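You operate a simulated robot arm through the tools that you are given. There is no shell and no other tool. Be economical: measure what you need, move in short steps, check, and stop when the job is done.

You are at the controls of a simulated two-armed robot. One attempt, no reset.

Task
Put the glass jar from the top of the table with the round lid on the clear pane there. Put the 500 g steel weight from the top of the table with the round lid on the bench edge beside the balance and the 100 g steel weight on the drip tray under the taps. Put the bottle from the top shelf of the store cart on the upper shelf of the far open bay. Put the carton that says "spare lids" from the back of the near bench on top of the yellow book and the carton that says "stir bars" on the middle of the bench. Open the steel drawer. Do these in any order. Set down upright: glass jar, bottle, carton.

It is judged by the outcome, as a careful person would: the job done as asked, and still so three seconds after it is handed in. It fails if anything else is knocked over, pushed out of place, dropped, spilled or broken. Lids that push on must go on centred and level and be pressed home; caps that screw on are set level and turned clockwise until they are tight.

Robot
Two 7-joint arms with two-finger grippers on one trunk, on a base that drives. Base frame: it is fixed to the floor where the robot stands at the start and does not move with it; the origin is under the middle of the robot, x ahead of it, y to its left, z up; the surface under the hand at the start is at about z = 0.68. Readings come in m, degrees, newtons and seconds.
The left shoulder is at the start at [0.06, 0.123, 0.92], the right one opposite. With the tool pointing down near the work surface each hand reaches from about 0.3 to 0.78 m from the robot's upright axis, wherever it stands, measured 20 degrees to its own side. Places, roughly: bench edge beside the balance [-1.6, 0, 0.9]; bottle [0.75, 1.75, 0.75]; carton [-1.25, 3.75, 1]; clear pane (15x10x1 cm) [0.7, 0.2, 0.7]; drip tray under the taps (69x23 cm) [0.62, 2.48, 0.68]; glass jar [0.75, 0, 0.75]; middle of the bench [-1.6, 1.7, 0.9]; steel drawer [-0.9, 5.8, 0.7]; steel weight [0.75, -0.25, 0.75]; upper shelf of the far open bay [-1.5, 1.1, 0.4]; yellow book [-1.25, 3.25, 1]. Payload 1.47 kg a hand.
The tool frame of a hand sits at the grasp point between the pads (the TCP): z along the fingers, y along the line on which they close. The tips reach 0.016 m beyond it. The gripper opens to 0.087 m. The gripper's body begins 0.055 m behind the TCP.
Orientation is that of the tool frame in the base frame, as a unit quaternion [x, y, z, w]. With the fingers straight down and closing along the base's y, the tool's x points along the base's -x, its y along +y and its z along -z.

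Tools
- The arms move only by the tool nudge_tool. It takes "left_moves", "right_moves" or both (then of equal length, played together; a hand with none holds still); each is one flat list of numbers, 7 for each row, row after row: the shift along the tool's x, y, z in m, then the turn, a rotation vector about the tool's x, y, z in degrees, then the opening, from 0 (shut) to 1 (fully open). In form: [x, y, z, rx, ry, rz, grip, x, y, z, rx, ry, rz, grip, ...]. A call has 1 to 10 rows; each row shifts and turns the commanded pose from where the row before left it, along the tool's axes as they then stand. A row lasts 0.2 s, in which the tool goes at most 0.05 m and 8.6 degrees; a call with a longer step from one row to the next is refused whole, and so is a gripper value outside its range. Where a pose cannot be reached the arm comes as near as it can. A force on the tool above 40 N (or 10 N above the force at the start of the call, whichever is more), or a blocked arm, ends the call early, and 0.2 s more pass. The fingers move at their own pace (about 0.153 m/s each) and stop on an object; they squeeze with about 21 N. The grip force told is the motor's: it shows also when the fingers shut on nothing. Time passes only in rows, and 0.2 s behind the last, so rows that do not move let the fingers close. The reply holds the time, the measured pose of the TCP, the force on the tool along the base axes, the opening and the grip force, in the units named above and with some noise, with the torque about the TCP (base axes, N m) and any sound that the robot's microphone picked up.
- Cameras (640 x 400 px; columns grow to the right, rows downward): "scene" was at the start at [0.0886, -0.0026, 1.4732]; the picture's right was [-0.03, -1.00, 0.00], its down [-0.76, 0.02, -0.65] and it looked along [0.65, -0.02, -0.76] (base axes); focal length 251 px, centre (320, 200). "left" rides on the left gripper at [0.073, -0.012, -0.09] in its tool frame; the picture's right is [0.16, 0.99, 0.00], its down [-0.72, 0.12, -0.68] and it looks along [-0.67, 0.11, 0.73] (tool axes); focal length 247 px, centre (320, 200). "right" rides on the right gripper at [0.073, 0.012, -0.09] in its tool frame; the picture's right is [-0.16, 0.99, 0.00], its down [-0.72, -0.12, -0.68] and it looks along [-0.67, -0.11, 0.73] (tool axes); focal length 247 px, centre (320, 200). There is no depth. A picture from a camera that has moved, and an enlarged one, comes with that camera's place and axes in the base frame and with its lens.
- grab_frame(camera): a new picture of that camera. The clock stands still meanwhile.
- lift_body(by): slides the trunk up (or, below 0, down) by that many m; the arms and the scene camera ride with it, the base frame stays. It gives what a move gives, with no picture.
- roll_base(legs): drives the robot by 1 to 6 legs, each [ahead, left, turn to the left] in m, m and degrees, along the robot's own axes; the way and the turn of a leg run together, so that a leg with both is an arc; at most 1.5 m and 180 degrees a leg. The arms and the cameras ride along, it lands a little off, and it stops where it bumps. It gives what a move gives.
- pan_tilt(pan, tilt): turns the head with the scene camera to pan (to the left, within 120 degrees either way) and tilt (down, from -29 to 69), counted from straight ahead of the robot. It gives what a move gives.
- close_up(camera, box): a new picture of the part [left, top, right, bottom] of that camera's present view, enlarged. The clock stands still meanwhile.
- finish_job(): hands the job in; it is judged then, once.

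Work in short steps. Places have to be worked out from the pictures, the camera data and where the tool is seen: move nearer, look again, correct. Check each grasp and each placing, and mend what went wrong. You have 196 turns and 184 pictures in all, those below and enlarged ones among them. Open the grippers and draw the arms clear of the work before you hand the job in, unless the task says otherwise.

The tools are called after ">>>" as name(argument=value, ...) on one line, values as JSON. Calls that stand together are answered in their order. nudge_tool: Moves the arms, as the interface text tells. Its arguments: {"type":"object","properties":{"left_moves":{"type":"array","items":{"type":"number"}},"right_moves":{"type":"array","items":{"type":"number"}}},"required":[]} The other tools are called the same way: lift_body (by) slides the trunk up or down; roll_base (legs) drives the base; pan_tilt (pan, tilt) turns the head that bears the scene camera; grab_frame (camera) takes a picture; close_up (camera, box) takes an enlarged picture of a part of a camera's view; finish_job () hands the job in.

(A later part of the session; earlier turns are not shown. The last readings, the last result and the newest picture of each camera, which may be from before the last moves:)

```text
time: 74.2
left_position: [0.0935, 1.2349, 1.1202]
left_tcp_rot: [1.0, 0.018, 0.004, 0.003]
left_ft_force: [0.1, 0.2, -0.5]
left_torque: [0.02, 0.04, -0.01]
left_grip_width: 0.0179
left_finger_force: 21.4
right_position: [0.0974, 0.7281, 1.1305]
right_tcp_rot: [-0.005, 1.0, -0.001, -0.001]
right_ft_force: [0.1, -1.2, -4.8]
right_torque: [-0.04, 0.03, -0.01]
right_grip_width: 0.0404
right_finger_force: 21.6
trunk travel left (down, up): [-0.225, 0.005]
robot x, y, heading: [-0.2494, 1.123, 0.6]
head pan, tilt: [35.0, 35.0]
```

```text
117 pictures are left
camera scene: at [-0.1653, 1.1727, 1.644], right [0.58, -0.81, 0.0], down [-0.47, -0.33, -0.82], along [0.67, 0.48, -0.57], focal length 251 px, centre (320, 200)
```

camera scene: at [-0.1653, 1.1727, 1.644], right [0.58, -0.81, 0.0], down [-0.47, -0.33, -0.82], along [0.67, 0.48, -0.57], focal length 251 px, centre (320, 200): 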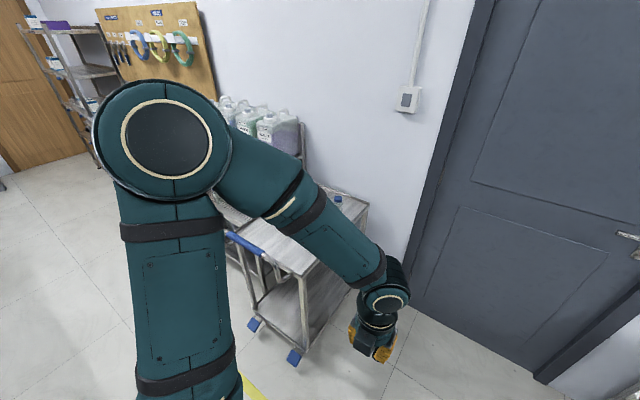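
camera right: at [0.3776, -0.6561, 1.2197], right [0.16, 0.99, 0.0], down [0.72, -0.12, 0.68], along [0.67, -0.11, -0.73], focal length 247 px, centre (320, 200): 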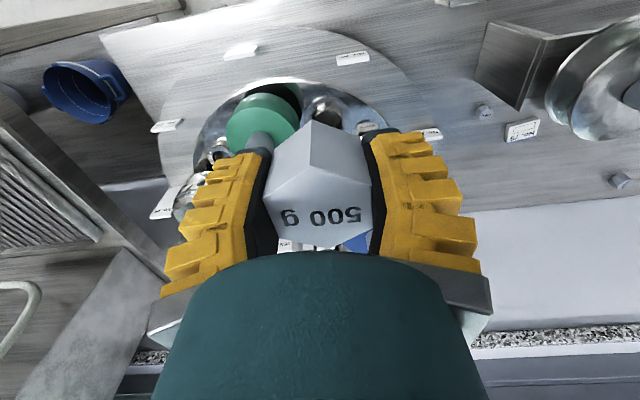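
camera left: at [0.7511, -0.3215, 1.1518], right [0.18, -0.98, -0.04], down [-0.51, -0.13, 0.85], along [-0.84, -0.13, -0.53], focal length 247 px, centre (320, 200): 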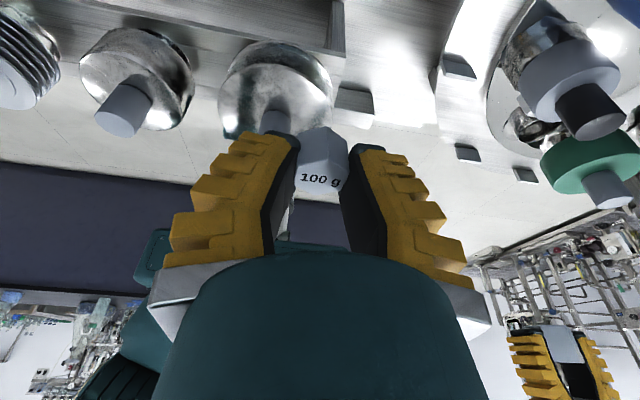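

The left grip width has crept to 0.018; I check the 100 g weight in the left camera.

>>> close_up(camera="left", box=[200, 80, 440, 260])

```text
2.22 times, centred on (320, 170) of left
camera zoom: at [0.1657, 1.2496, 1.2116], right [0.19, -0.98, 0.01], down [-0.73, -0.14, 0.67], along [-0.66, -0.13, -0.74], focal length 549 px, centre (320, 267)
```

zoom: 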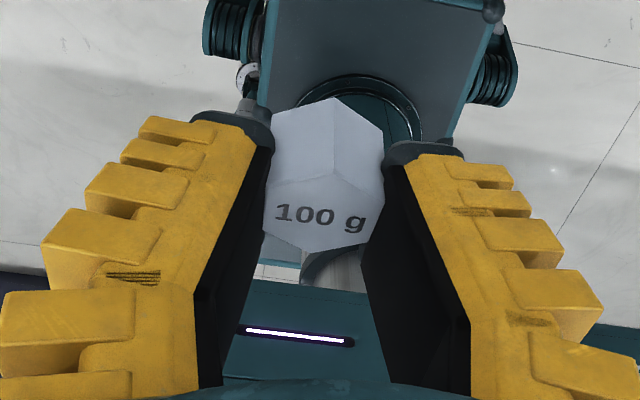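

It is held the same as before. I strafe on to the taps (y≈2.2) and look ahead.

>>> roll_base(legs=[[0, 1.05, 0]])

>>> pan_tilt(pan=0, tilt=42)

>>> grab_frame(camera="scene")

>>> grab_frame(camera="right")

```text
time: 83.7
left_position: [0.0844, 2.2851, 1.1206]
left_tcp_rot: [1.0, 0.017, 0.005, 0.003]
left_ft_force: [-1.0, 0.0, 0.0]
left_torque: [0.01, -0.01, 0.02]
left_grip_width: 0.0181
left_finger_force: 21.0
right_position: [0.0895, 1.7799, 1.1296]
right_tcp_rot: [-0.004, 1.0, 0.0, -0.001]
right_ft_force: [-0.6, 0.1, -5.7]
right_torque: [0.0, -0.01, -0.01]
right_grip_width: 0.0406
right_finger_force: 20.7
trunk travel left (down, up): [-0.225, 0.005]
robot x, y, heading: [-0.2595, 2.1729, 0.4]
head pan, tilt: [35.0, 35.0]
```

```text
time: 84.7
left_position: [0.0854, 2.2868, 1.121]
left_tcp_rot: [1.0, 0.017, 0.005, 0.003]
left_ft_force: [0.3, 0.4, -0.8]
left_torque: [0.0, 0.0, -0.01]
left_grip_width: 0.0178
left_finger_force: 21.2
right_position: [0.0886, 1.7786, 1.1301]
right_tcp_rot: [-0.004, 1.0, 0.001, -0.001]
right_ft_force: [0.4, -0.3, -5.5]
right_torque: [-0.01, 0.02, 0.01]
right_grip_width: 0.0404
right_finger_force: 21.0
trunk travel left (down, up): [-0.225, 0.005]
robot x, y, heading: [-0.2554, 2.1691, 0.2]
head pan, tilt: [0.0, 42.0]
```

```text
115 pictures are left
camera scene: at [-0.1618, 2.1735, 1.6335], right [0.01, -1.0, 0.0], down [-0.67, -0.01, -0.74], along [0.74, 0.01, -0.67], focal length 251 px, centre (320, 200)
```

scene: 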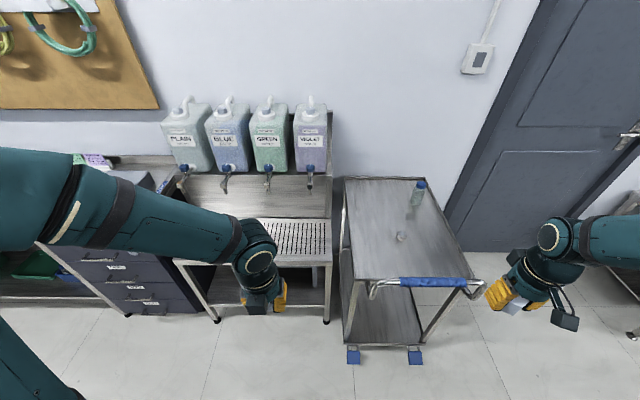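

```text
114 pictures are left
camera right: at [0.0153, 1.7904, 1.2196], right [0.15, 0.99, 0.0], down [0.73, -0.11, 0.68], along [0.67, -0.1, -0.73], focal length 247 px, centre (320, 200)
```

right: 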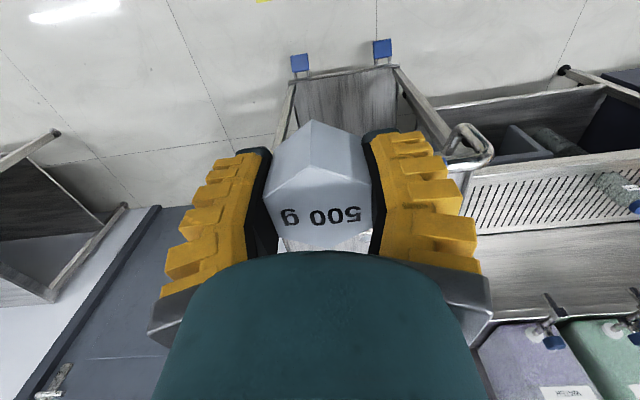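

The drip tray spans x≈0.50–0.73, around y 2.15–2.8; the cart with the bottle is to the right. I shift left 0.15 and ahead 0.28 to place the 100 g weight near (0.57,2.42).

>>> roll_base(legs=[[0, 0.17, 0], [0.28, 0, 0]])

>>> grab_frame(camera="scene")

```text
time: 88.4
left_position: [0.3648, 2.4583, 1.1196]
left_tcp_rot: [1.0, 0.016, 0.004, 0.002]
left_ft_force: [0.1, -0.7, -1.2]
left_torque: [0.02, 0.0, 0.0]
left_grip_width: 0.0179
left_finger_force: 20.7
right_position: [0.3673, 1.9497, 1.1298]
right_tcp_rot: [-0.004, 1.0, 0.0, -0.001]
right_ft_force: [0.1, 0.6, -4.5]
right_torque: [-0.02, 0.0, 0.03]
right_grip_width: 0.0406
right_finger_force: 21.2
trunk travel left (down, up): [-0.225, 0.005]
robot x, y, heading: [0.0209, 2.3479, 0.2]
head pan, tilt: [0.0, 42.0]
```

```text
113 pictures are left
camera scene: at [0.1166, 2.3449, 1.6334], right [0.01, -1.0, 0.0], down [-0.67, 0.0, -0.74], along [0.74, 0.0, -0.67], focal length 251 px, centre (320, 200)
```

scene: 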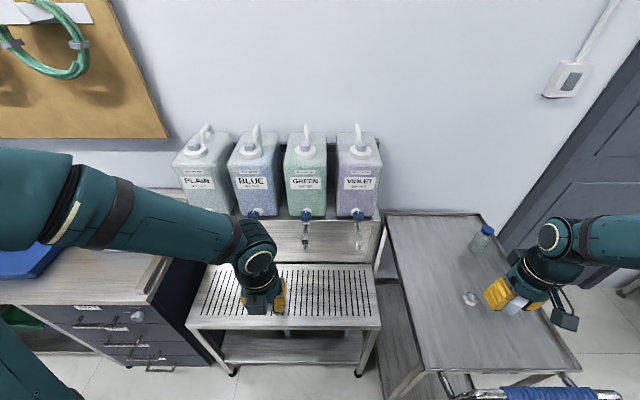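

I move the left hand forward and down over the tray at (0.58,2.44).

>>> nudge_tool(left_moves=[0.031, 0.003, 0.036, 0, 0, 0, 0.15, 0.031, 0.003, 0.036, 0, 0, 0, 0.15, 0.031, 0.003, 0.036, 0, 0, 0, 0.15, 0.031, 0.003, 0.036, 0, 0, 0, 0.15, 0.031, 0.003, 0.036, 0, 0, 0, 0.15, 0.031, 0.003, 0.036, 0, 0, 0, 0.15, 0.03, 0.002, 0.036, 0, 0, 0, 0.15])

>>> grab_frame(camera="scene")

>>> grab_frame(camera="left")

```text
time: 90.0
left_position: [0.5837, 2.4444, 0.8697]
left_tcp_rot: [1.0, 0.016, 0.005, 0.002]
left_ft_force: [1.0, 0.5, -0.5]
left_torque: [0.0, 0.01, 0.01]
left_grip_width: 0.0179
left_finger_force: 21.1
right_position: [0.3666, 1.9507, 1.1304]
right_tcp_rot: [-0.004, 1.0, 0.0, -0.001]
right_ft_force: [0.9, 0.3, -5.0]
right_torque: [-0.01, 0.01, 0.02]
right_grip_width: 0.0405
right_finger_force: 20.7
trunk travel left (down, up): [-0.225, 0.005]
robot x, y, heading: [0.0215, 2.345, 0.4]
head pan, tilt: [0.0, 42.0]
```

```text
112 pictures are left
camera scene: at [0.1172, 2.3449, 1.6333], right [0.01, -1.0, 0.0], down [-0.67, 0.0, -0.74], along [0.74, 0.0, -0.67], focal length 251 px, centre (320, 200)
```

scene: 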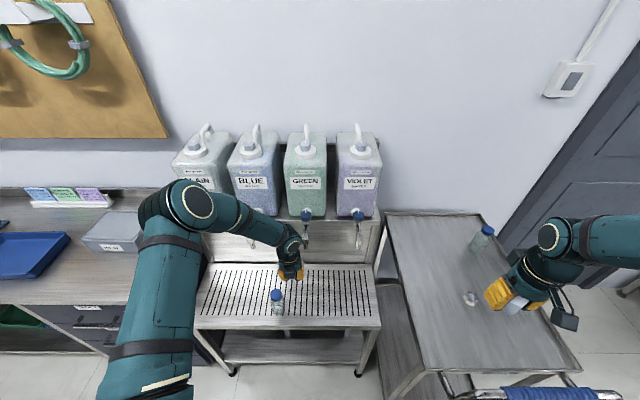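

```text
111 pictures are left
camera left: at [0.6552, 2.4577, 0.9603], right [0.19, -0.98, 0.01], down [-0.73, -0.14, 0.67], along [-0.66, -0.13, -0.74], focal length 247 px, centre (320, 200)
```

left: 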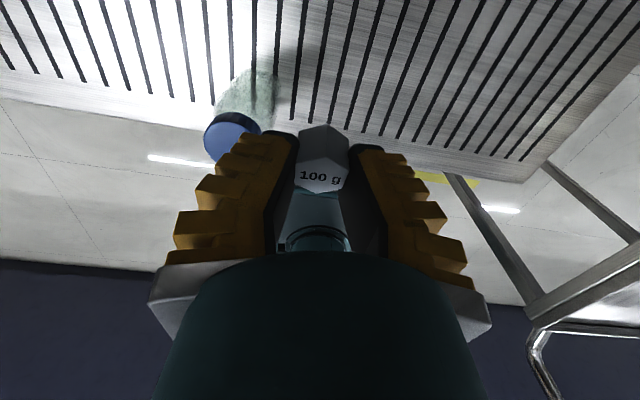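

A blue-capped bottle stands on the tray at about (0.545,2.505). I move 8 cm to the right, away from it, then descend.

>>> nudge_tool(left_moves=[0, 0.04, 0, 0, 0, 0, 0.15, 0.01, 0.04, 0, 0, 0, 0, 0.15, 0, 0, 0.04, 0, 0, 0, 0.15, 0, 0, 0.04, 0, 0, 0, 0.15, 0, 0, 0.03, 0, 0, 0, 0.15])

>>> grab_frame(camera="left")

>>> close_up(camera="scene", box=[180, 200, 390, 340])

```text
time: 90.5
left_position: [0.5849, 2.402, 0.8673]
left_tcp_rot: [1.0, 0.03, -0.002, -0.008]
left_ft_force: [-0.3, -1.0, -0.8]
left_torque: [-0.01, -0.01, -0.03]
left_grip_width: 0.0177
left_finger_force: 21.0
right_position: [0.3662, 1.9529, 1.1311]
right_tcp_rot: [-0.005, 1.0, 0.0, -0.001]
right_ft_force: [2.6, -0.1, -5.7]
right_torque: [0.02, 0.1, -0.01]
right_grip_width: 0.0404
right_finger_force: 20.9
trunk travel left (down, up): [-0.225, 0.005]
robot x, y, heading: [0.0209, 2.3465, 0.5]
head pan, tilt: [0.0, 42.0]
stopped in row 2 (left hand): the force on the tool passed its limit at 83 N (the readings are from after the stop); the commanded pose is now the measured one
```

```text
110 pictures are left
camera left: at [0.658, 2.4162, 0.9578], right [0.22, -0.98, -0.02], down [-0.71, -0.17, 0.68], along [-0.67, -0.14, -0.73], focal length 247 px, centre (320, 200)
```

left: 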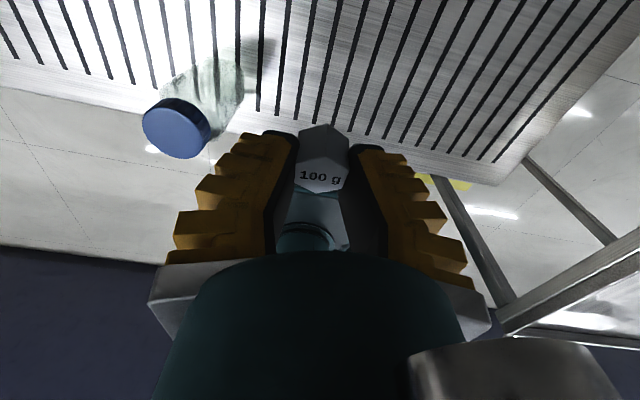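

```text
2.86 times, centred on (285, 270) of scene
camera zoom: at [0.115, 2.3464, 1.6336], right [0.01, -1.0, 0.0], down [-0.67, -0.01, -0.74], along [0.74, 0.01, -0.67], focal length 718 px, centre (420, 0)
```

zoom: 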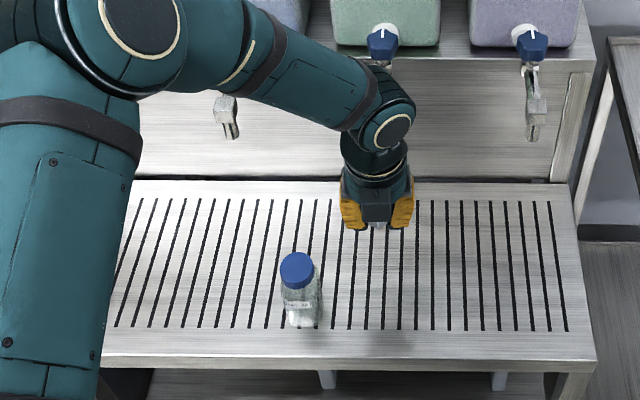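

The hand's camera met a tap spout (taps jut out to x≈0.65 at z≈0.93). I back off toward −x first, then shift right a little and look.

>>> nudge_tool(left_moves=[-0.02, 0, 0, 0, 0, 0, 0.15, -0.03, 0, 0, 0, 0, 0, 0.15, 0, 0.02, 0, 0, 0, 0, 0.15, 0, 0.02, 0, 0, 0, 0, 0.15])

>>> grab_frame(camera="left")

>>> close_up(camera="scene", box=[180, 180, 390, 340])

```text
time: 91.0
left_position: [0.5738, 2.399, 0.8682]
left_tcp_rot: [0.999, 0.032, 0.006, -0.007]
left_ft_force: [19.4, 0.5, -10.9]
left_torque: [-0.04, 2.61, 0.03]
left_grip_width: 0.0179
left_finger_force: 21.8
right_position: [0.3673, 1.9512, 1.13]
right_tcp_rot: [-0.004, 1.0, 0.0, -0.002]
right_ft_force: [-1.2, -0.3, -4.1]
right_torque: [0.05, -0.02, 0.0]
right_grip_width: 0.0405
right_finger_force: 20.9
trunk travel left (down, up): [-0.225, 0.005]
robot x, y, heading: [0.0251, 2.3434, 0.3]
head pan, tilt: [0.0, 42.0]
stopped in row 2 (left hand): the force on the tool passed its limit at 57 N (the readings are from after the stop); the commanded pose is now the measured one
```

```text
108 pictures are left
camera left: at [0.6459, 2.4136, 0.9594], right [0.22, -0.98, -0.01], down [-0.72, -0.17, 0.67], along [-0.65, -0.14, -0.74], focal length 247 px, centre (320, 200)
```

left: 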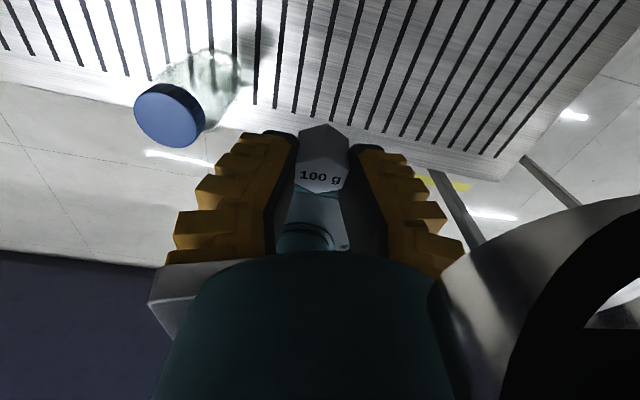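

```text
2.50 times, centred on (285, 260) of scene
camera zoom: at [0.1163, 2.345, 1.6333], right [0.01, -1.0, 0.0], down [-0.67, -0.01, -0.74], along [0.74, 0.01, -0.67], focal length 628 px, centre (408, 50)
```

zoom: 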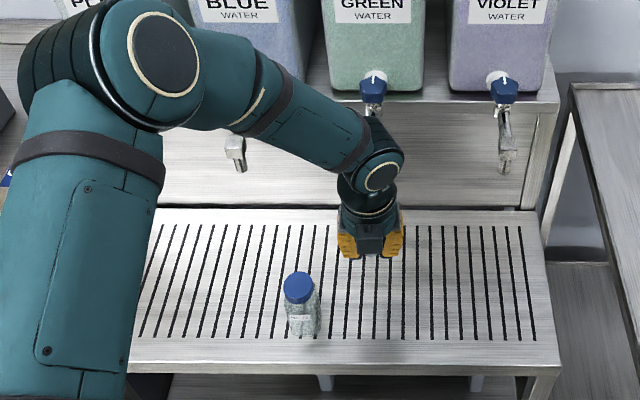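

The spout is hooked between the camera bracket and wrist. I ease forward 1 cm and go back to the left the way I came, then pull back.

>>> nudge_tool(left_moves=[0.008, 0, 0, 0, 0, 0, 0.15, 0, -0.015, 0, 0, 0, 0, 0.15])

>>> nudge_tool(left_moves=[0, -0.015, 0, 0, 0, 0, 0.15, 0, -0.015, 0, 0, 0, 0, 0.15])

>>> grab_frame(camera="left")

>>> close_up(camera="scene", box=[180, 180, 390, 340])

```text
time: 91.6
left_position: [0.5803, 2.4154, 0.8688]
left_tcp_rot: [0.999, 0.031, 0.005, -0.007]
left_ft_force: [-0.4, 0.0, -2.3]
left_torque: [-0.03, -0.01, -0.03]
left_grip_width: 0.018
left_finger_force: 21.0
right_position: [0.3659, 1.9511, 1.1306]
right_tcp_rot: [-0.004, 1.0, 0.0, -0.001]
right_ft_force: [0.5, 1.2, -5.6]
right_torque: [-0.05, 0.0, 0.0]
right_grip_width: 0.0405
right_finger_force: 20.9
trunk travel left (down, up): [-0.225, 0.005]
robot x, y, heading: [0.0235, 2.3417, 0.5]
head pan, tilt: [0.0, 42.0]
```

```text
time: 92.2
left_position: [0.5785, 2.4442, 0.8683]
left_tcp_rot: [0.999, 0.031, 0.005, -0.007]
left_ft_force: [-0.1, 0.3, -1.7]
left_torque: [0.01, 0.02, 0.01]
left_grip_width: 0.0174
left_finger_force: 20.9
right_position: [0.367, 1.9508, 1.13]
right_tcp_rot: [-0.005, 1.0, 0.0, -0.001]
right_ft_force: [0.4, 0.5, -4.5]
right_torque: [-0.03, 0.04, -0.03]
right_grip_width: 0.0406
right_finger_force: 21.4
trunk travel left (down, up): [-0.225, 0.005]
robot x, y, heading: [0.0181, 2.3462, 0.6]
head pan, tilt: [0.0, 42.0]
```

```text
106 pictures are left
camera left: at [0.65, 2.4585, 0.96], right [0.22, -0.98, -0.01], down [-0.72, -0.17, 0.67], along [-0.66, -0.14, -0.74], focal length 247 px, centre (320, 200)
```

left: 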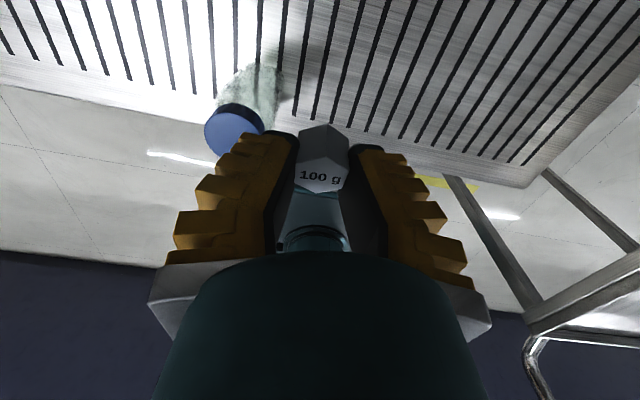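

```text
2.50 times, centred on (285, 260) of scene
camera zoom: at [0.116, 2.3452, 1.6335], right [0.01, -1.0, 0.0], down [-0.67, -0.01, -0.74], along [0.74, 0.01, -0.67], focal length 628 px, centre (408, 50)
```

zoom: 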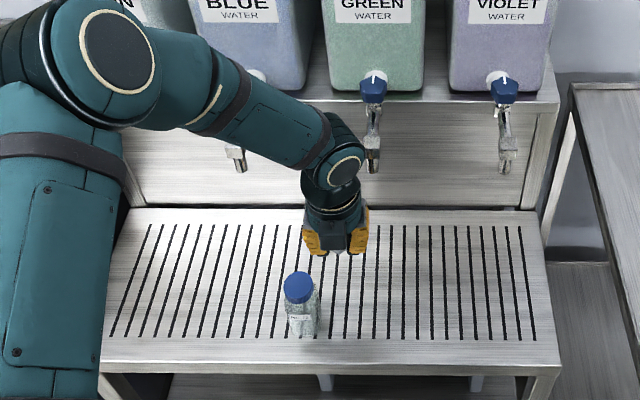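

Unhooked, the tap looks as before. I retreat back and up, then turn the hand back 180° so its camera faces the robot.

>>> nudge_tool(left_moves=[-0.03, 0, -0.01, 0, 0, 0, 0.15, -0.04, 0, -0.02, 0, 0, 0, 0.15, -0.04, 0, -0.02, 0, 0, 0, 0.15, 0, 0, 0, 0, 0, -8.5, 0.15, 0, 0, 0, 0, 0, -8.5, 0.15, 0, 0, 0, 0, 0, -8.5, 0.15, 0, 0, 0, 0, 0, -8.5, 0.15, 0, 0, 0, 0, 0, -8.5, 0.15, 0, 0, 0, 0, 0, -8.5, 0.15, 0, 0, 0, 0, 0, -8.5, 0.15])

>>> nudge_tool(left_moves=[0, 0, 0, 0, 0, -8.5, 0.15, 0, 0, 0, 0, 0, -8.5, 0.15, 0, 0, 0, 0, 0, -8.5, 0.15, 0, 0, 0, 0, 0, -8.5, 0.15, 0, 0, 0, 0, 0, -8.5, 0.15, 0, 0, 0, 0, 0, -8.5, 0.15, 0, 0, 0, 0, 0, -8.5, 0.15, 0, 0, 0, 0, 0, -8.5, 0.15, 0, 0, 0, 0, 0, -8.5, 0.15, 0, 0, 0, 0, 0, -8.5, 0.15])

>>> nudge_tool(left_moves=[0, 0, 0, 0, 0, -7, 0.15, 0, 0, 0, 0, 0, 0, 0.15])

>>> grab_frame(camera="left")

>>> close_up(camera="scene", box=[180, 180, 390, 340])

```text
time: 94.4
left_position: [0.4685, 2.4355, 0.9181]
left_tcp_rot: [0.852, 0.523, 0.008, -0.003]
left_ft_force: [-1.0, 0.2, -1.2]
left_torque: [0.0, -0.01, -0.02]
left_grip_width: 0.0177
left_finger_force: 21.2
right_position: [0.3675, 1.9502, 1.1302]
right_tcp_rot: [-0.004, 1.0, 0.0, -0.001]
right_ft_force: [0.1, -0.5, -4.9]
right_torque: [0.02, -0.01, 0.03]
right_grip_width: 0.0407
right_finger_force: 20.7
trunk travel left (down, up): [-0.225, 0.005]
robot x, y, heading: [0.0187, 2.343, 0.4]
head pan, tilt: [0.0, 42.0]
```

```text
time: 96.6
left_position: [0.4683, 2.4364, 0.9174]
left_tcp_rot: [0.274, 0.962, 0.008, 0.002]
left_ft_force: [0.3, -0.3, -0.7]
left_torque: [0.0, -0.01, 0.0]
left_grip_width: 0.0177
left_finger_force: 21.0
right_position: [0.3673, 1.9508, 1.1309]
right_tcp_rot: [-0.004, 1.0, 0.0, -0.001]
right_ft_force: [0.0, -0.1, -4.9]
right_torque: [0.0, 0.01, -0.01]
right_grip_width: 0.0408
right_finger_force: 21.1
trunk travel left (down, up): [-0.225, 0.005]
robot x, y, heading: [0.0203, 2.3463, 0.6]
head pan, tilt: [0.0, 42.0]
```

```text
time: 97.2
left_position: [0.4678, 2.4372, 0.9177]
left_tcp_rot: [0.215, 0.977, 0.008, 0.003]
left_ft_force: [0.5, 0.8, -1.8]
left_torque: [0.03, -0.01, 0.02]
left_grip_width: 0.0179
left_finger_force: 21.2
right_position: [0.3663, 1.9511, 1.1292]
right_tcp_rot: [-0.005, 1.0, 0.0, -0.001]
right_ft_force: [-0.2, -0.6, -5.8]
right_torque: [-0.02, 0.0, 0.01]
right_grip_width: 0.0406
right_finger_force: 21.1
trunk travel left (down, up): [-0.225, 0.005]
robot x, y, heading: [0.0214, 2.3429, 0.4]
head pan, tilt: [0.0, 42.0]
```

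```text
104 pictures are left
camera left: at [0.3964, 2.4549, 1.0074], right [0.27, 0.96, 0.02], down [0.7, -0.21, 0.68], along [0.66, -0.18, -0.73], focal length 247 px, centre (320, 200)
```

left: 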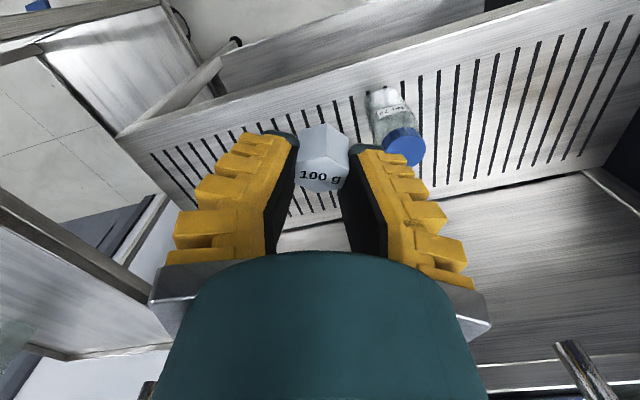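

```text
2.50 times, centred on (285, 260) of scene
camera zoom: at [0.116, 2.3452, 1.6335], right [0.01, -1.0, 0.0], down [-0.67, -0.01, -0.74], along [0.74, 0.01, -0.67], focal length 628 px, centre (408, 50)
```

zoom: 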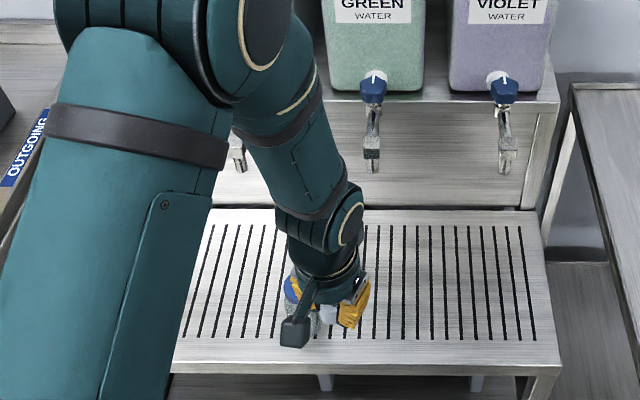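

Now the hand's camera faces the robot. I move to (0.56,2.31), between two taps and clear of the bottle, and descend partway.

>>> nudge_tool(left_moves=[-0.0342, -0.0192, 0, 0, 0, 0, 0.15, -0.0342, -0.0192, 0, 0, 0, 0, 0.15, -0.0342, -0.0192, 0, 0, 0, 0, 0.15, -0.0342, -0.0192, 0, 0, 0, 0, 0.15, 0, 0, 0.04, 0, 0, 0, 0.15, 0, 0, 0.04, 0, 0, 0, 0.15, 0, 0, 0.04, 0, 0, 0, 0.15])

>>> grab_frame(camera="left")

>>> close_up(camera="scene", box=[180, 180, 390, 340])

```text
time: 98.8
left_position: [0.5601, 2.3109, 0.7963]
left_tcp_rot: [0.215, 0.976, 0.009, 0.004]
left_ft_force: [-0.4, 0.2, -0.8]
left_torque: [-0.02, 0.0, 0.02]
left_grip_width: 0.0177
left_finger_force: 20.9
right_position: [0.3685, 1.9506, 1.1296]
right_tcp_rot: [-0.004, 1.0, 0.0, -0.002]
right_ft_force: [1.3, 0.9, -5.7]
right_torque: [-0.02, 0.03, -0.02]
right_grip_width: 0.0406
right_finger_force: 21.4
trunk travel left (down, up): [-0.225, 0.005]
robot x, y, heading: [0.0193, 2.3478, 0.4]
head pan, tilt: [0.0, 42.0]
```

```text
102 pictures are left
camera left: at [0.4897, 2.3287, 0.8857], right [0.27, 0.96, 0.02], down [0.7, -0.21, 0.68], along [0.66, -0.18, -0.73], focal length 247 px, centre (320, 200)
```

left: 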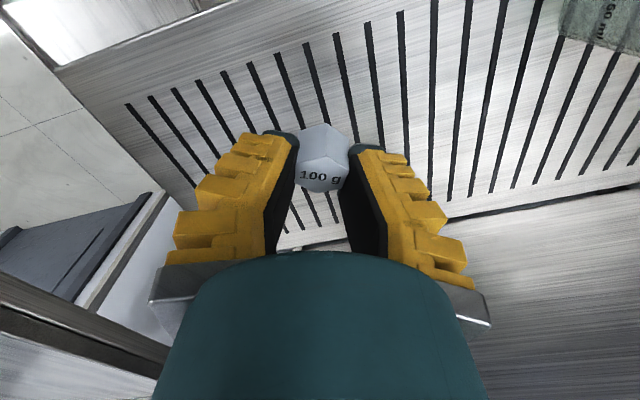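

```text
2.50 times, centred on (285, 260) of scene
camera zoom: at [0.1167, 2.3451, 1.6334], right [0.01, -1.0, 0.0], down [-0.67, -0.01, -0.74], along [0.74, 0.01, -0.67], focal length 628 px, centre (408, 50)
```

zoom: 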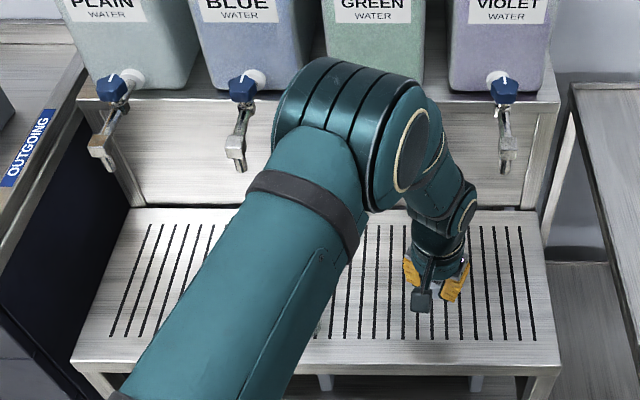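

Clear. I lower to near contact.

>>> nudge_tool(left_moves=[0, 0, 0.03, 0, 0, 0, 0.15, 0, 0, 0.03, 0, 0, 0, 0.15, 0, 0, 0.02, 0, 0, 0, 0.15, 0, 0, 0.005, 0, 0, 0, 0.15])

>>> nudge_tool(left_moves=[0, 0, 0.003, 0, 0, 0, 0.15, 0, 0, 0.003, 0, 0, 0, 0.15])

```text
time: 99.8
left_position: [0.5615, 2.3121, 0.7111]
left_tcp_rot: [0.217, 0.976, 0.008, 0.003]
left_ft_force: [-1.0, -0.8, -1.3]
left_torque: [0.01, 0.0, -0.01]
left_grip_width: 0.0178
left_finger_force: 20.8
right_position: [0.3671, 1.9506, 1.1301]
right_tcp_rot: [-0.005, 1.0, 0.0, 0.0]
right_ft_force: [-0.1, -0.9, -5.6]
right_torque: [0.0, 0.0, -0.02]
right_grip_width: 0.0405
right_finger_force: 21.3
trunk travel left (down, up): [-0.225, 0.005]
robot x, y, heading: [0.0219, 2.3429, 0.8]
head pan, tilt: [0.0, 42.0]
```

```text
time: 100.4
left_position: [0.5625, 2.3119, 0.7076]
left_tcp_rot: [0.216, 0.976, 0.009, 0.005]
left_ft_force: [-2.7, 1.1, 14.8]
left_torque: [-0.04, -0.05, 0.0]
left_grip_width: 0.0253
left_finger_force: 20.8
right_position: [0.3654, 1.9507, 1.1313]
right_tcp_rot: [-0.004, 1.0, 0.0, 0.0]
right_ft_force: [0.2, 0.8, -4.6]
right_torque: [0.02, 0.02, 0.0]
right_grip_width: 0.0406
right_finger_force: 21.0
trunk travel left (down, up): [-0.225, 0.005]
robot x, y, heading: [0.0177, 2.3458, 0.5]
head pan, tilt: [0.0, 42.0]
```

Contact felt (+15 N); I release and rise.

>>> nudge_tool(left_moves=[0, 0, -0.002, 0, 0, 0, 0.15, 0, 0, 0, 0, 0, 0, 0.5, 0, 0, 0, 0, 0, 0, 0.6, 0, 0, -0.03, 0, 0, 0, 0.6, 0, 0, -0.04, 0, 0, 0, 0.6, 0, 0, -0.04, 0, 0, 0, 0.6, 0, 0, -0.04, 0, 0, 0, 0.8, 0, 0, -0.04, 0, 0, 0, 1])

>>> grab_frame(camera="left")

```text
time: 102.2
left_position: [0.5589, 2.3101, 0.897]
left_tcp_rot: [0.217, 0.976, 0.009, 0.003]
left_ft_force: [0.2, 0.0, -0.7]
left_torque: [-0.02, -0.03, -0.02]
left_grip_width: 0.0867
left_finger_force: 0.1
right_position: [0.3665, 1.9496, 1.1319]
right_tcp_rot: [-0.004, 1.0, 0.0, -0.001]
right_ft_force: [0.1, 0.7, -4.8]
right_torque: [0.01, -0.03, -0.02]
right_grip_width: 0.0407
right_finger_force: 20.7
trunk travel left (down, up): [-0.225, 0.005]
robot x, y, heading: [0.0176, 2.3427, 0.8]
head pan, tilt: [0.0, 42.0]
```

```text
100 pictures are left
camera left: at [0.4875, 2.3285, 0.9876], right [0.27, 0.96, 0.02], down [0.7, -0.21, 0.68], along [0.66, -0.18, -0.73], focal length 247 px, centre (320, 200)
```

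left: 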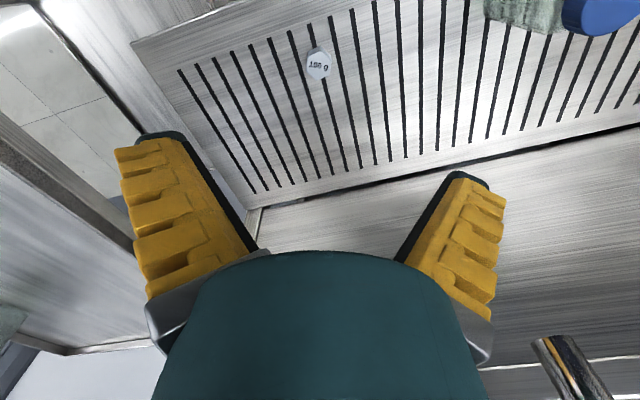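

100 g stands on the tray. Next the bottle: I raise and draw back the left hand, back off and strafe to the cart's right side.

>>> nudge_tool(left_moves=[0, 0, -0.04, 0, 0, 0, 1, 0, 0, -0.04, 0, 0, 0, 1, 0.045, 0, -0.02, 0, 0, 0, 1, 0.045, 0, -0.02, 0, 0, 0, 1, 0.045, 0, -0.02, 0, 0, 0, 1, 0.03, 0, -0.02, 0, 0, 0, 1])

>>> roll_base(legs=[[-0.3, 0, 0], [0, -1.3, 0]])

>>> pan_tilt(pan=25, tilt=35)

>>> grab_frame(camera="scene")

```text
time: 103.6
left_position: [0.4074, 2.3767, 1.0569]
left_tcp_rot: [0.217, 0.976, 0.009, 0.004]
left_ft_force: [-0.5, 0.4, -0.6]
left_torque: [-0.02, -0.02, 0.01]
left_grip_width: 0.0871
left_finger_force: 0.1
right_position: [0.3654, 1.9516, 1.1313]
right_tcp_rot: [-0.004, 1.0, 0.0, -0.001]
right_ft_force: [0.9, -0.1, -5.1]
right_torque: [0.01, 0.01, 0.02]
right_grip_width: 0.0407
right_finger_force: 20.7
trunk travel left (down, up): [-0.225, 0.005]
robot x, y, heading: [0.0194, 2.3451, 0.6]
head pan, tilt: [0.0, 42.0]
```

```text
time: 116.8
left_position: [0.1276, 1.085, 1.0563]
left_tcp_rot: [0.213, 0.977, 0.008, 0.004]
left_ft_force: [0.8, 0.7, 0.6]
left_torque: [0.01, 0.02, -0.01]
left_grip_width: 0.0871
left_finger_force: 0.1
right_position: [0.0885, 0.6588, 1.1295]
right_tcp_rot: [-0.008, 1.0, 0.001, 0.0]
right_ft_force: [0.3, 0.8, -5.8]
right_torque: [0.01, 0.02, 0.02]
right_grip_width: 0.0405
right_finger_force: 21.5
trunk travel left (down, up): [-0.225, 0.005]
robot x, y, heading: [-0.2595, 1.0494, 0.8]
head pan, tilt: [0.0, 42.0]
```

```text
time: 117.7
left_position: [0.1264, 1.0861, 1.0563]
left_tcp_rot: [0.214, 0.977, 0.009, 0.003]
left_ft_force: [0.1, -0.4, -0.2]
left_torque: [0.0, 0.01, -0.02]
left_grip_width: 0.087
left_finger_force: 0.1
right_position: [0.0886, 0.6594, 1.1306]
right_tcp_rot: [-0.008, 1.0, 0.0, 0.0]
right_ft_force: [0.4, -0.1, -4.7]
right_torque: [0.04, 0.01, 0.02]
right_grip_width: 0.0408
right_finger_force: 21.3
trunk travel left (down, up): [-0.225, 0.005]
robot x, y, heading: [-0.2639, 1.0479, 1.0]
head pan, tilt: [25.0, 35.0]
```

```text
99 pictures are left
camera scene: at [-0.1696, 1.0888, 1.6439], right [0.44, -0.9, 0.0], down [-0.52, -0.25, -0.82], along [0.74, 0.36, -0.57], focal length 251 px, centre (320, 200)
```

scene: 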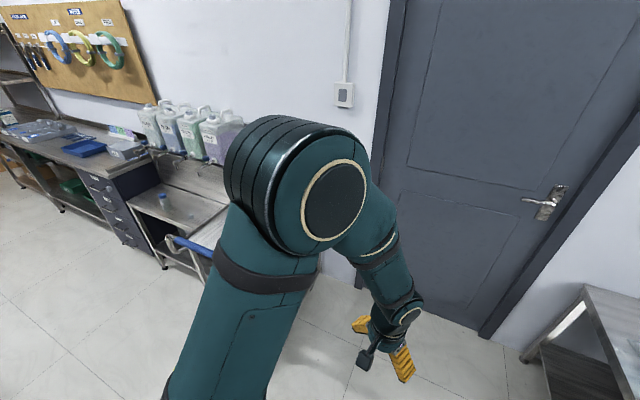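

The arm hides the cart; from earlier pictures its top spans x 0.34–1.05, y 1.51–2.02 and the bottle is near (0.83,1.61). I pull the right hand in, drive ahead into the free space before the door and turn left 30°.

>>> nudge_tool(right_moves=[0.04, 0, 0, 0, 0, 0, 0.3, 0.04, 0, 0, 0, 0, 0, 0.3])

>>> roll_base(legs=[[0.55, 0, 0], [0, 0, 30]])

>>> pan_tilt(pan=10, tilt=42)

>>> grab_frame(camera="scene")

>>> grab_frame(camera="left")

```text
time: 118.2
left_position: [0.1273, 1.0852, 1.0564]
left_tcp_rot: [0.213, 0.977, 0.008, 0.004]
left_ft_force: [0.1, -0.7, -0.1]
left_torque: [-0.02, -0.03, 0.0]
left_grip_width: 0.087
left_finger_force: 0.1
right_position: [0.0072, 0.6596, 1.1294]
right_tcp_rot: [-0.008, 1.0, -0.001, 0.0]
right_ft_force: [0.1, -0.1, -4.2]
right_torque: [0.0, 0.02, -0.02]
right_grip_width: 0.0407
right_finger_force: 21.0
trunk travel left (down, up): [-0.225, 0.005]
robot x, y, heading: [-0.2618, 1.0526, 0.7]
head pan, tilt: [25.0, 35.0]
```

```text
time: 122.9
left_position: [0.6011, 1.2861, 1.0553]
left_tcp_rot: [-0.052, 0.999, 0.008, 0.002]
left_ft_force: [-0.5, -0.5, -0.3]
left_torque: [-0.02, 0.02, 0.01]
left_grip_width: 0.0872
left_finger_force: 0.1
right_position: [0.7161, 0.8581, 1.1298]
right_tcp_rot: [-0.27, 0.963, 0.0, -0.001]
right_ft_force: [0.1, 0.4, -4.4]
right_torque: [0.0, -0.01, -0.02]
right_grip_width: 0.0408
right_finger_force: 20.9
trunk travel left (down, up): [-0.225, 0.005]
robot x, y, heading: [0.2859, 1.0592, 31.5]
head pan, tilt: [25.0, 35.0]
```

```text
time: 123.7
left_position: [0.6018, 1.2856, 1.0561]
left_tcp_rot: [-0.052, 0.999, 0.009, 0.001]
left_ft_force: [0.7, 0.4, -0.4]
left_torque: [0.03, 0.01, 0.0]
left_grip_width: 0.087
left_finger_force: 0.0
right_position: [0.7158, 0.857, 1.1295]
right_tcp_rot: [-0.27, 0.963, 0.0, -0.001]
right_ft_force: [-0.2, 0.1, -5.3]
right_torque: [0.0, 0.0, -0.01]
right_grip_width: 0.0406
right_finger_force: 21.2
trunk travel left (down, up): [-0.225, 0.005]
robot x, y, heading: [0.2898, 1.0611, 31.4]
head pan, tilt: [10.0, 42.0]
```

```text
98 pictures are left
camera scene: at [0.3582, 1.1196, 1.6335], right [0.66, -0.75, 0.0], down [-0.5, -0.44, -0.74], along [0.56, 0.49, -0.67], focal length 251 px, centre (320, 200)
```

scene: 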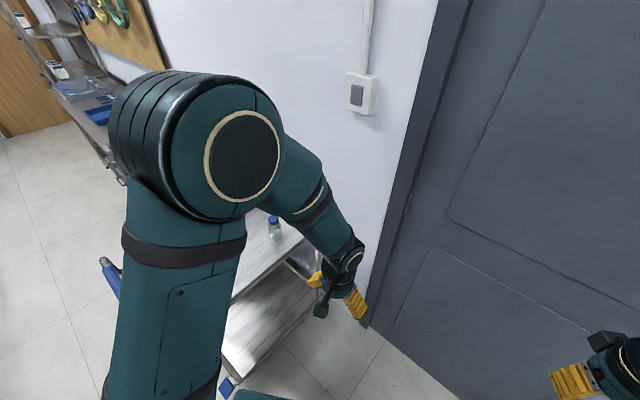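

```text
97 pictures are left
camera left: at [0.5307, 1.2641, 1.1464], right [-0.26, 0.97, 0.02], down [0.71, 0.18, 0.68], along [0.66, 0.19, -0.73], focal length 247 px, centre (320, 200)
```

left: 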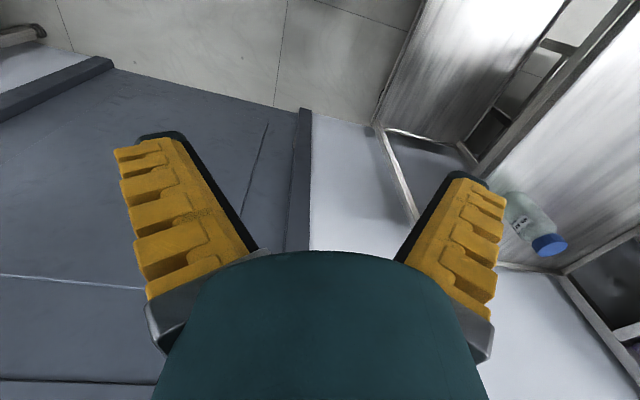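

Triangulating: bottle at about (0.735,1.69), base z≈0.81, cap top ≈0.945. I creep nearer, then turn the left hand toward it and tilt it 43° forward for a slanted grasp.

>>> roll_base(legs=[[0.08, 0.08, 0]])

>>> nudge_tool(left_moves=[0, 0, 0, 0, 0, -8.5, 1, 0, 0, 0, 0, 0, -8.5, 1, 0, 0, 0, 0, 0, -8.5, 1, 0, 0, 0, 0, 0, -8.5, 1, 0, 0, 0, 0, -8.5, 0, 1, 0, 0, 0, 0, -8.5, 0, 1, 0, 0, 0, 0, -8.5, 0, 1, 0, 0, 0, 0, -8.5, 0, 1, 0, 0, 0, 0, -8.5, 0, 1])

>>> grab_frame(camera="left")

>>> grab_frame(camera="scene")

```text
time: 125.0
left_position: [0.6286, 1.3952, 1.0558]
left_tcp_rot: [-0.051, 0.999, 0.008, 0.001]
left_ft_force: [-0.2, 0.3, -0.1]
left_torque: [-0.01, -0.04, 0.02]
left_grip_width: 0.0869
left_finger_force: 0.1
right_position: [0.7423, 0.966, 1.131]
right_tcp_rot: [-0.271, 0.963, -0.001, -0.002]
right_ft_force: [0.0, 0.1, -4.8]
right_torque: [-0.04, 0.01, -0.02]
right_grip_width: 0.0405
right_finger_force: 20.7
trunk travel left (down, up): [-0.225, 0.005]
robot x, y, heading: [0.3116, 1.1671, 31.6]
head pan, tilt: [10.0, 42.0]
```

```text
time: 127.0
left_position: [0.6389, 1.3924, 1.0563]
left_tcp_rot: [-0.315, 0.874, 0.132, 0.345]
left_ft_force: [0.9, 0.0, 0.1]
left_torque: [-0.01, 0.02, 0.03]
left_grip_width: 0.0867
left_finger_force: 0.0
left hand out of reach, approached as far as the arm can: row 9
right_position: [0.7429, 0.9657, 1.1303]
right_tcp_rot: [-0.27, 0.963, 0.0, -0.002]
right_ft_force: [-0.5, -0.2, -4.2]
right_torque: [0.02, 0.03, -0.01]
right_grip_width: 0.0407
right_finger_force: 20.8
trunk travel left (down, up): [-0.225, 0.005]
robot x, y, heading: [0.3112, 1.168, 31.4]
head pan, tilt: [10.0, 42.0]
```

```text
96 pictures are left
camera left: at [0.5589, 1.3093, 1.0717], right [-0.72, 0.68, -0.09], down [-0.02, 0.12, 0.99], along [0.69, 0.72, -0.07], focal length 247 px, centre (320, 200)
```

left: 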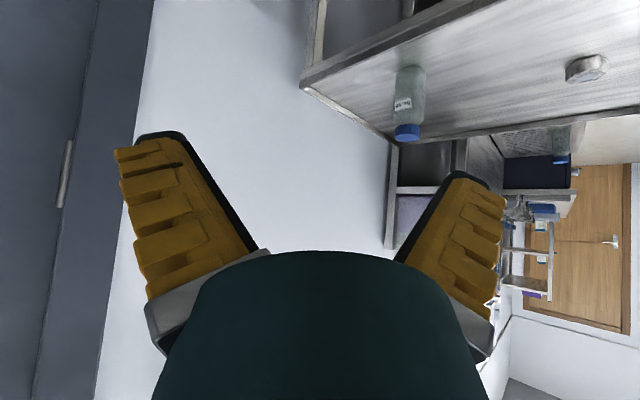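

```text
95 pictures are left
camera scene: at [0.3854, 1.2278, 1.6335], right [0.66, -0.75, 0.0], down [-0.5, -0.44, -0.74], along [0.56, 0.49, -0.67], focal length 251 px, centre (320, 200)
```

scene: 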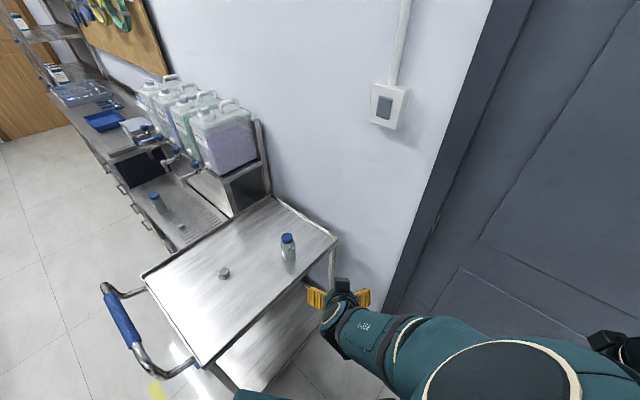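

Arm now clear of view. Bottle at (0.742,1.692), cap top ≈0.925. I move to a pre-grasp 10 cm back along the finger direction.

>>> nudge_tool(left_moves=[-0.0096, 0.0231, 0.032, 0, 0, 0, 1, -0.0096, 0.0231, 0.032, 0, 0, 0, 1, -0.0096, 0.0231, 0.032, 0, 0, 0, 1, -0.0096, 0.0231, 0.032, 0, 0, 0, 1, -0.0096, 0.0231, 0.032, 0, 0, 0, 1, -0.0096, 0.0231, 0.032, 0, 0, 0, 1, -0.0096, 0.0231, 0.032, 0, 0, 0, 1])

>>> grab_frame(camera="left")

>>> grab_frame(camera="scene")

```text
time: 128.6
left_position: [0.6895, 1.6483, 0.9383]
left_tcp_rot: [-0.315, 0.875, 0.131, 0.344]
left_ft_force: [0.3, -0.8, -0.5]
left_torque: [0.0, -0.01, -0.02]
left_grip_width: 0.087
left_finger_force: 0.0
right_position: [0.7434, 0.968, 1.13]
right_tcp_rot: [-0.27, 0.963, 0.001, -0.002]
right_ft_force: [0.7, -0.1, -4.5]
right_torque: [0.0, 0.02, 0.0]
right_grip_width: 0.0405
right_finger_force: 20.9
trunk travel left (down, up): [-0.225, 0.005]
robot x, y, heading: [0.3136, 1.1708, 31.2]
head pan, tilt: [10.0, 42.0]
```

```text
94 pictures are left
camera left: at [0.6087, 1.5658, 0.9555], right [-0.72, 0.68, -0.1], down [-0.02, 0.12, 0.99], along [0.69, 0.72, -0.07], focal length 247 px, centre (320, 200)
```

left: 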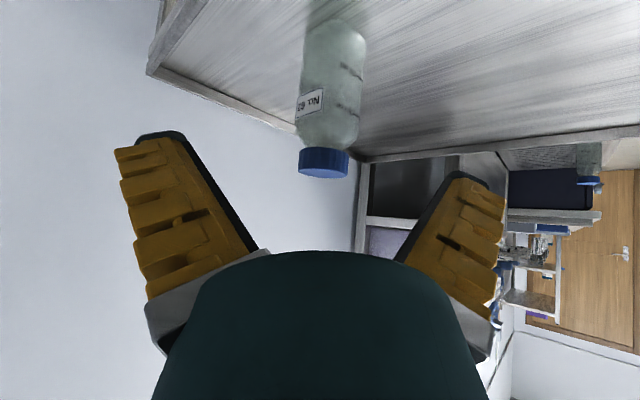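

```text
93 pictures are left
camera scene: at [0.3849, 1.2308, 1.6334], right [0.66, -0.75, 0.0], down [-0.5, -0.44, -0.74], along [0.56, 0.49, -0.67], focal length 251 px, centre (320, 200)
```

scene: 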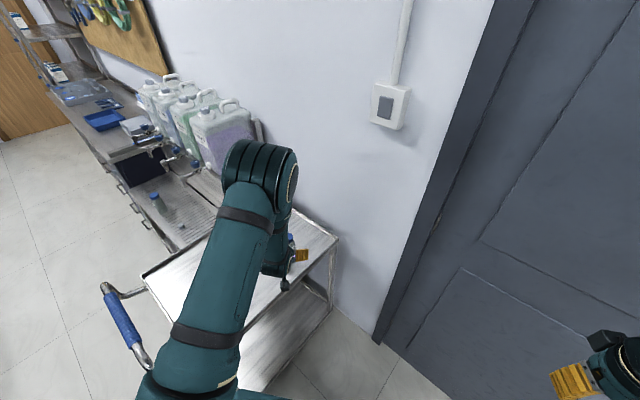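

Bottle refined to about (0.748,1.70). I advance along the fingers in steps and look before closing.

>>> nudge_tool(left_moves=[-0.004, 0.003, 0.027, 0, 0, 0, 1, -0.003, 0.003, 0.027, 0, 0, 0, 1, 0, 0, 0.026, 0, 0, 0, 1])

>>> grab_frame(camera="left")

```text
time: 129.4
left_position: [0.7308, 1.6924, 0.8851]
left_tcp_rot: [-0.315, 0.875, 0.131, 0.344]
left_ft_force: [-0.6, 0.6, 0.3]
left_torque: [0.0, 0.02, -0.02]
left_grip_width: 0.0868
left_finger_force: 0.2
right_position: [0.743, 0.9665, 1.1298]
right_tcp_rot: [-0.271, 0.963, -0.001, -0.002]
right_ft_force: [0.2, 0.4, -4.8]
right_torque: [-0.01, 0.02, 0.0]
right_grip_width: 0.0404
right_finger_force: 21.2
trunk travel left (down, up): [-0.225, 0.005]
robot x, y, heading: [0.3121, 1.1681, 31.5]
head pan, tilt: [10.0, 42.0]
```

```text
92 pictures are left
camera left: at [0.6514, 1.6092, 0.902], right [-0.72, 0.68, -0.1], down [-0.02, 0.12, 0.99], along [0.69, 0.72, -0.07], focal length 247 px, centre (320, 200)
```

left: 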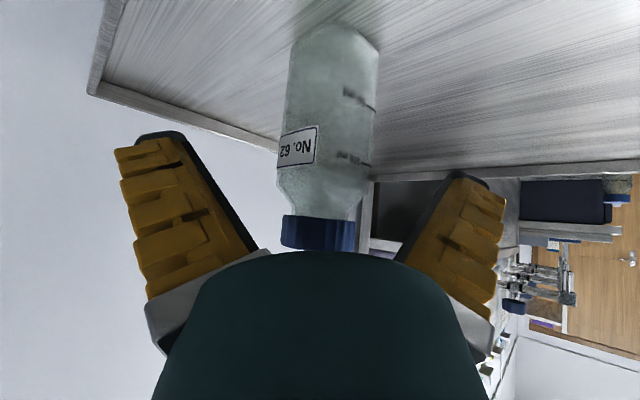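

Bottle axis (0.734,1.696) is already between the fingers; body top ≈0.89. I lower 2 cm vertically and close.

>>> nudge_tool(left_moves=[0.0075, 0.001, 0.008, 0, 0, 0, 1, 0.0075, 0, 0.009, 0, 0, 0, 1, 0, 0, 0, 0, 0, 0, 0.4, 0, 0, 0, 0, 0, 0, 0.4, 0, 0, 0, 0, 0, 0, 0.4])

>>> grab_frame(camera="left")

```text
time: 130.6
left_position: [0.7303, 1.692, 0.8628]
left_tcp_rot: [-0.315, 0.875, 0.131, 0.344]
left_ft_force: [0.1, 0.7, 0.0]
left_torque: [0.0, 0.04, 0.02]
left_grip_width: 0.0407
left_finger_force: 5.0
right_position: [0.7425, 0.967, 1.1299]
right_tcp_rot: [-0.27, 0.963, -0.001, -0.002]
right_ft_force: [-0.2, -0.8, -4.7]
right_torque: [-0.02, -0.04, 0.02]
right_grip_width: 0.0405
right_finger_force: 21.0
trunk travel left (down, up): [-0.225, 0.005]
robot x, y, heading: [0.3097, 1.1672, 31.2]
head pan, tilt: [10.0, 42.0]
```

```text
91 pictures are left
camera left: at [0.6505, 1.6094, 0.8799], right [-0.72, 0.68, -0.1], down [-0.02, 0.12, 0.99], along [0.69, 0.72, -0.07], focal length 247 px, centre (320, 200)
```

left: 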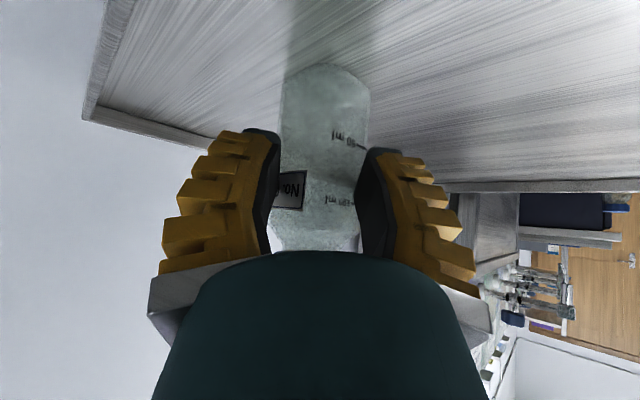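

Contact at 0.041; I squeeze fully and lift a bit.

>>> nudge_tool(left_moves=[0, 0, 0, 0, 0, 0, 0.2, 0, 0, 0, 0, 0, 0, 0.2, -0.014, 0, -0.0145, 0, 0, 0, 0.2])

>>> grab_frame(camera="left")

```text
time: 131.4
left_position: [0.7298, 1.6923, 0.8842]
left_tcp_rot: [-0.315, 0.875, 0.132, 0.344]
left_ft_force: [-0.5, 0.5, 0.6]
left_torque: [0.03, 0.01, 0.01]
left_grip_width: 0.0241
left_finger_force: 4.6
right_position: [0.7423, 0.9661, 1.13]
right_tcp_rot: [-0.269, 0.963, 0.0, 0.0]
right_ft_force: [-0.2, -0.1, -3.9]
right_torque: [0.03, 0.02, 0.04]
right_grip_width: 0.0407
right_finger_force: 21.1
trunk travel left (down, up): [-0.225, 0.005]
robot x, y, heading: [0.3111, 1.1661, 31.5]
head pan, tilt: [10.0, 42.0]
```

```text
90 pictures are left
camera left: at [0.6501, 1.6093, 0.9003], right [-0.72, 0.68, -0.1], down [-0.02, 0.12, 0.99], along [0.69, 0.72, -0.07], focal length 247 px, centre (320, 200)
```

left: 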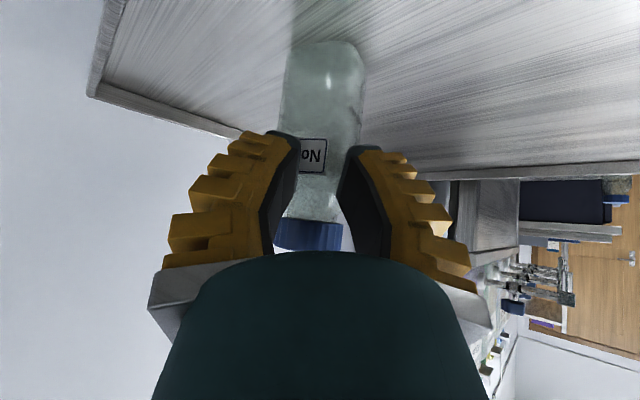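

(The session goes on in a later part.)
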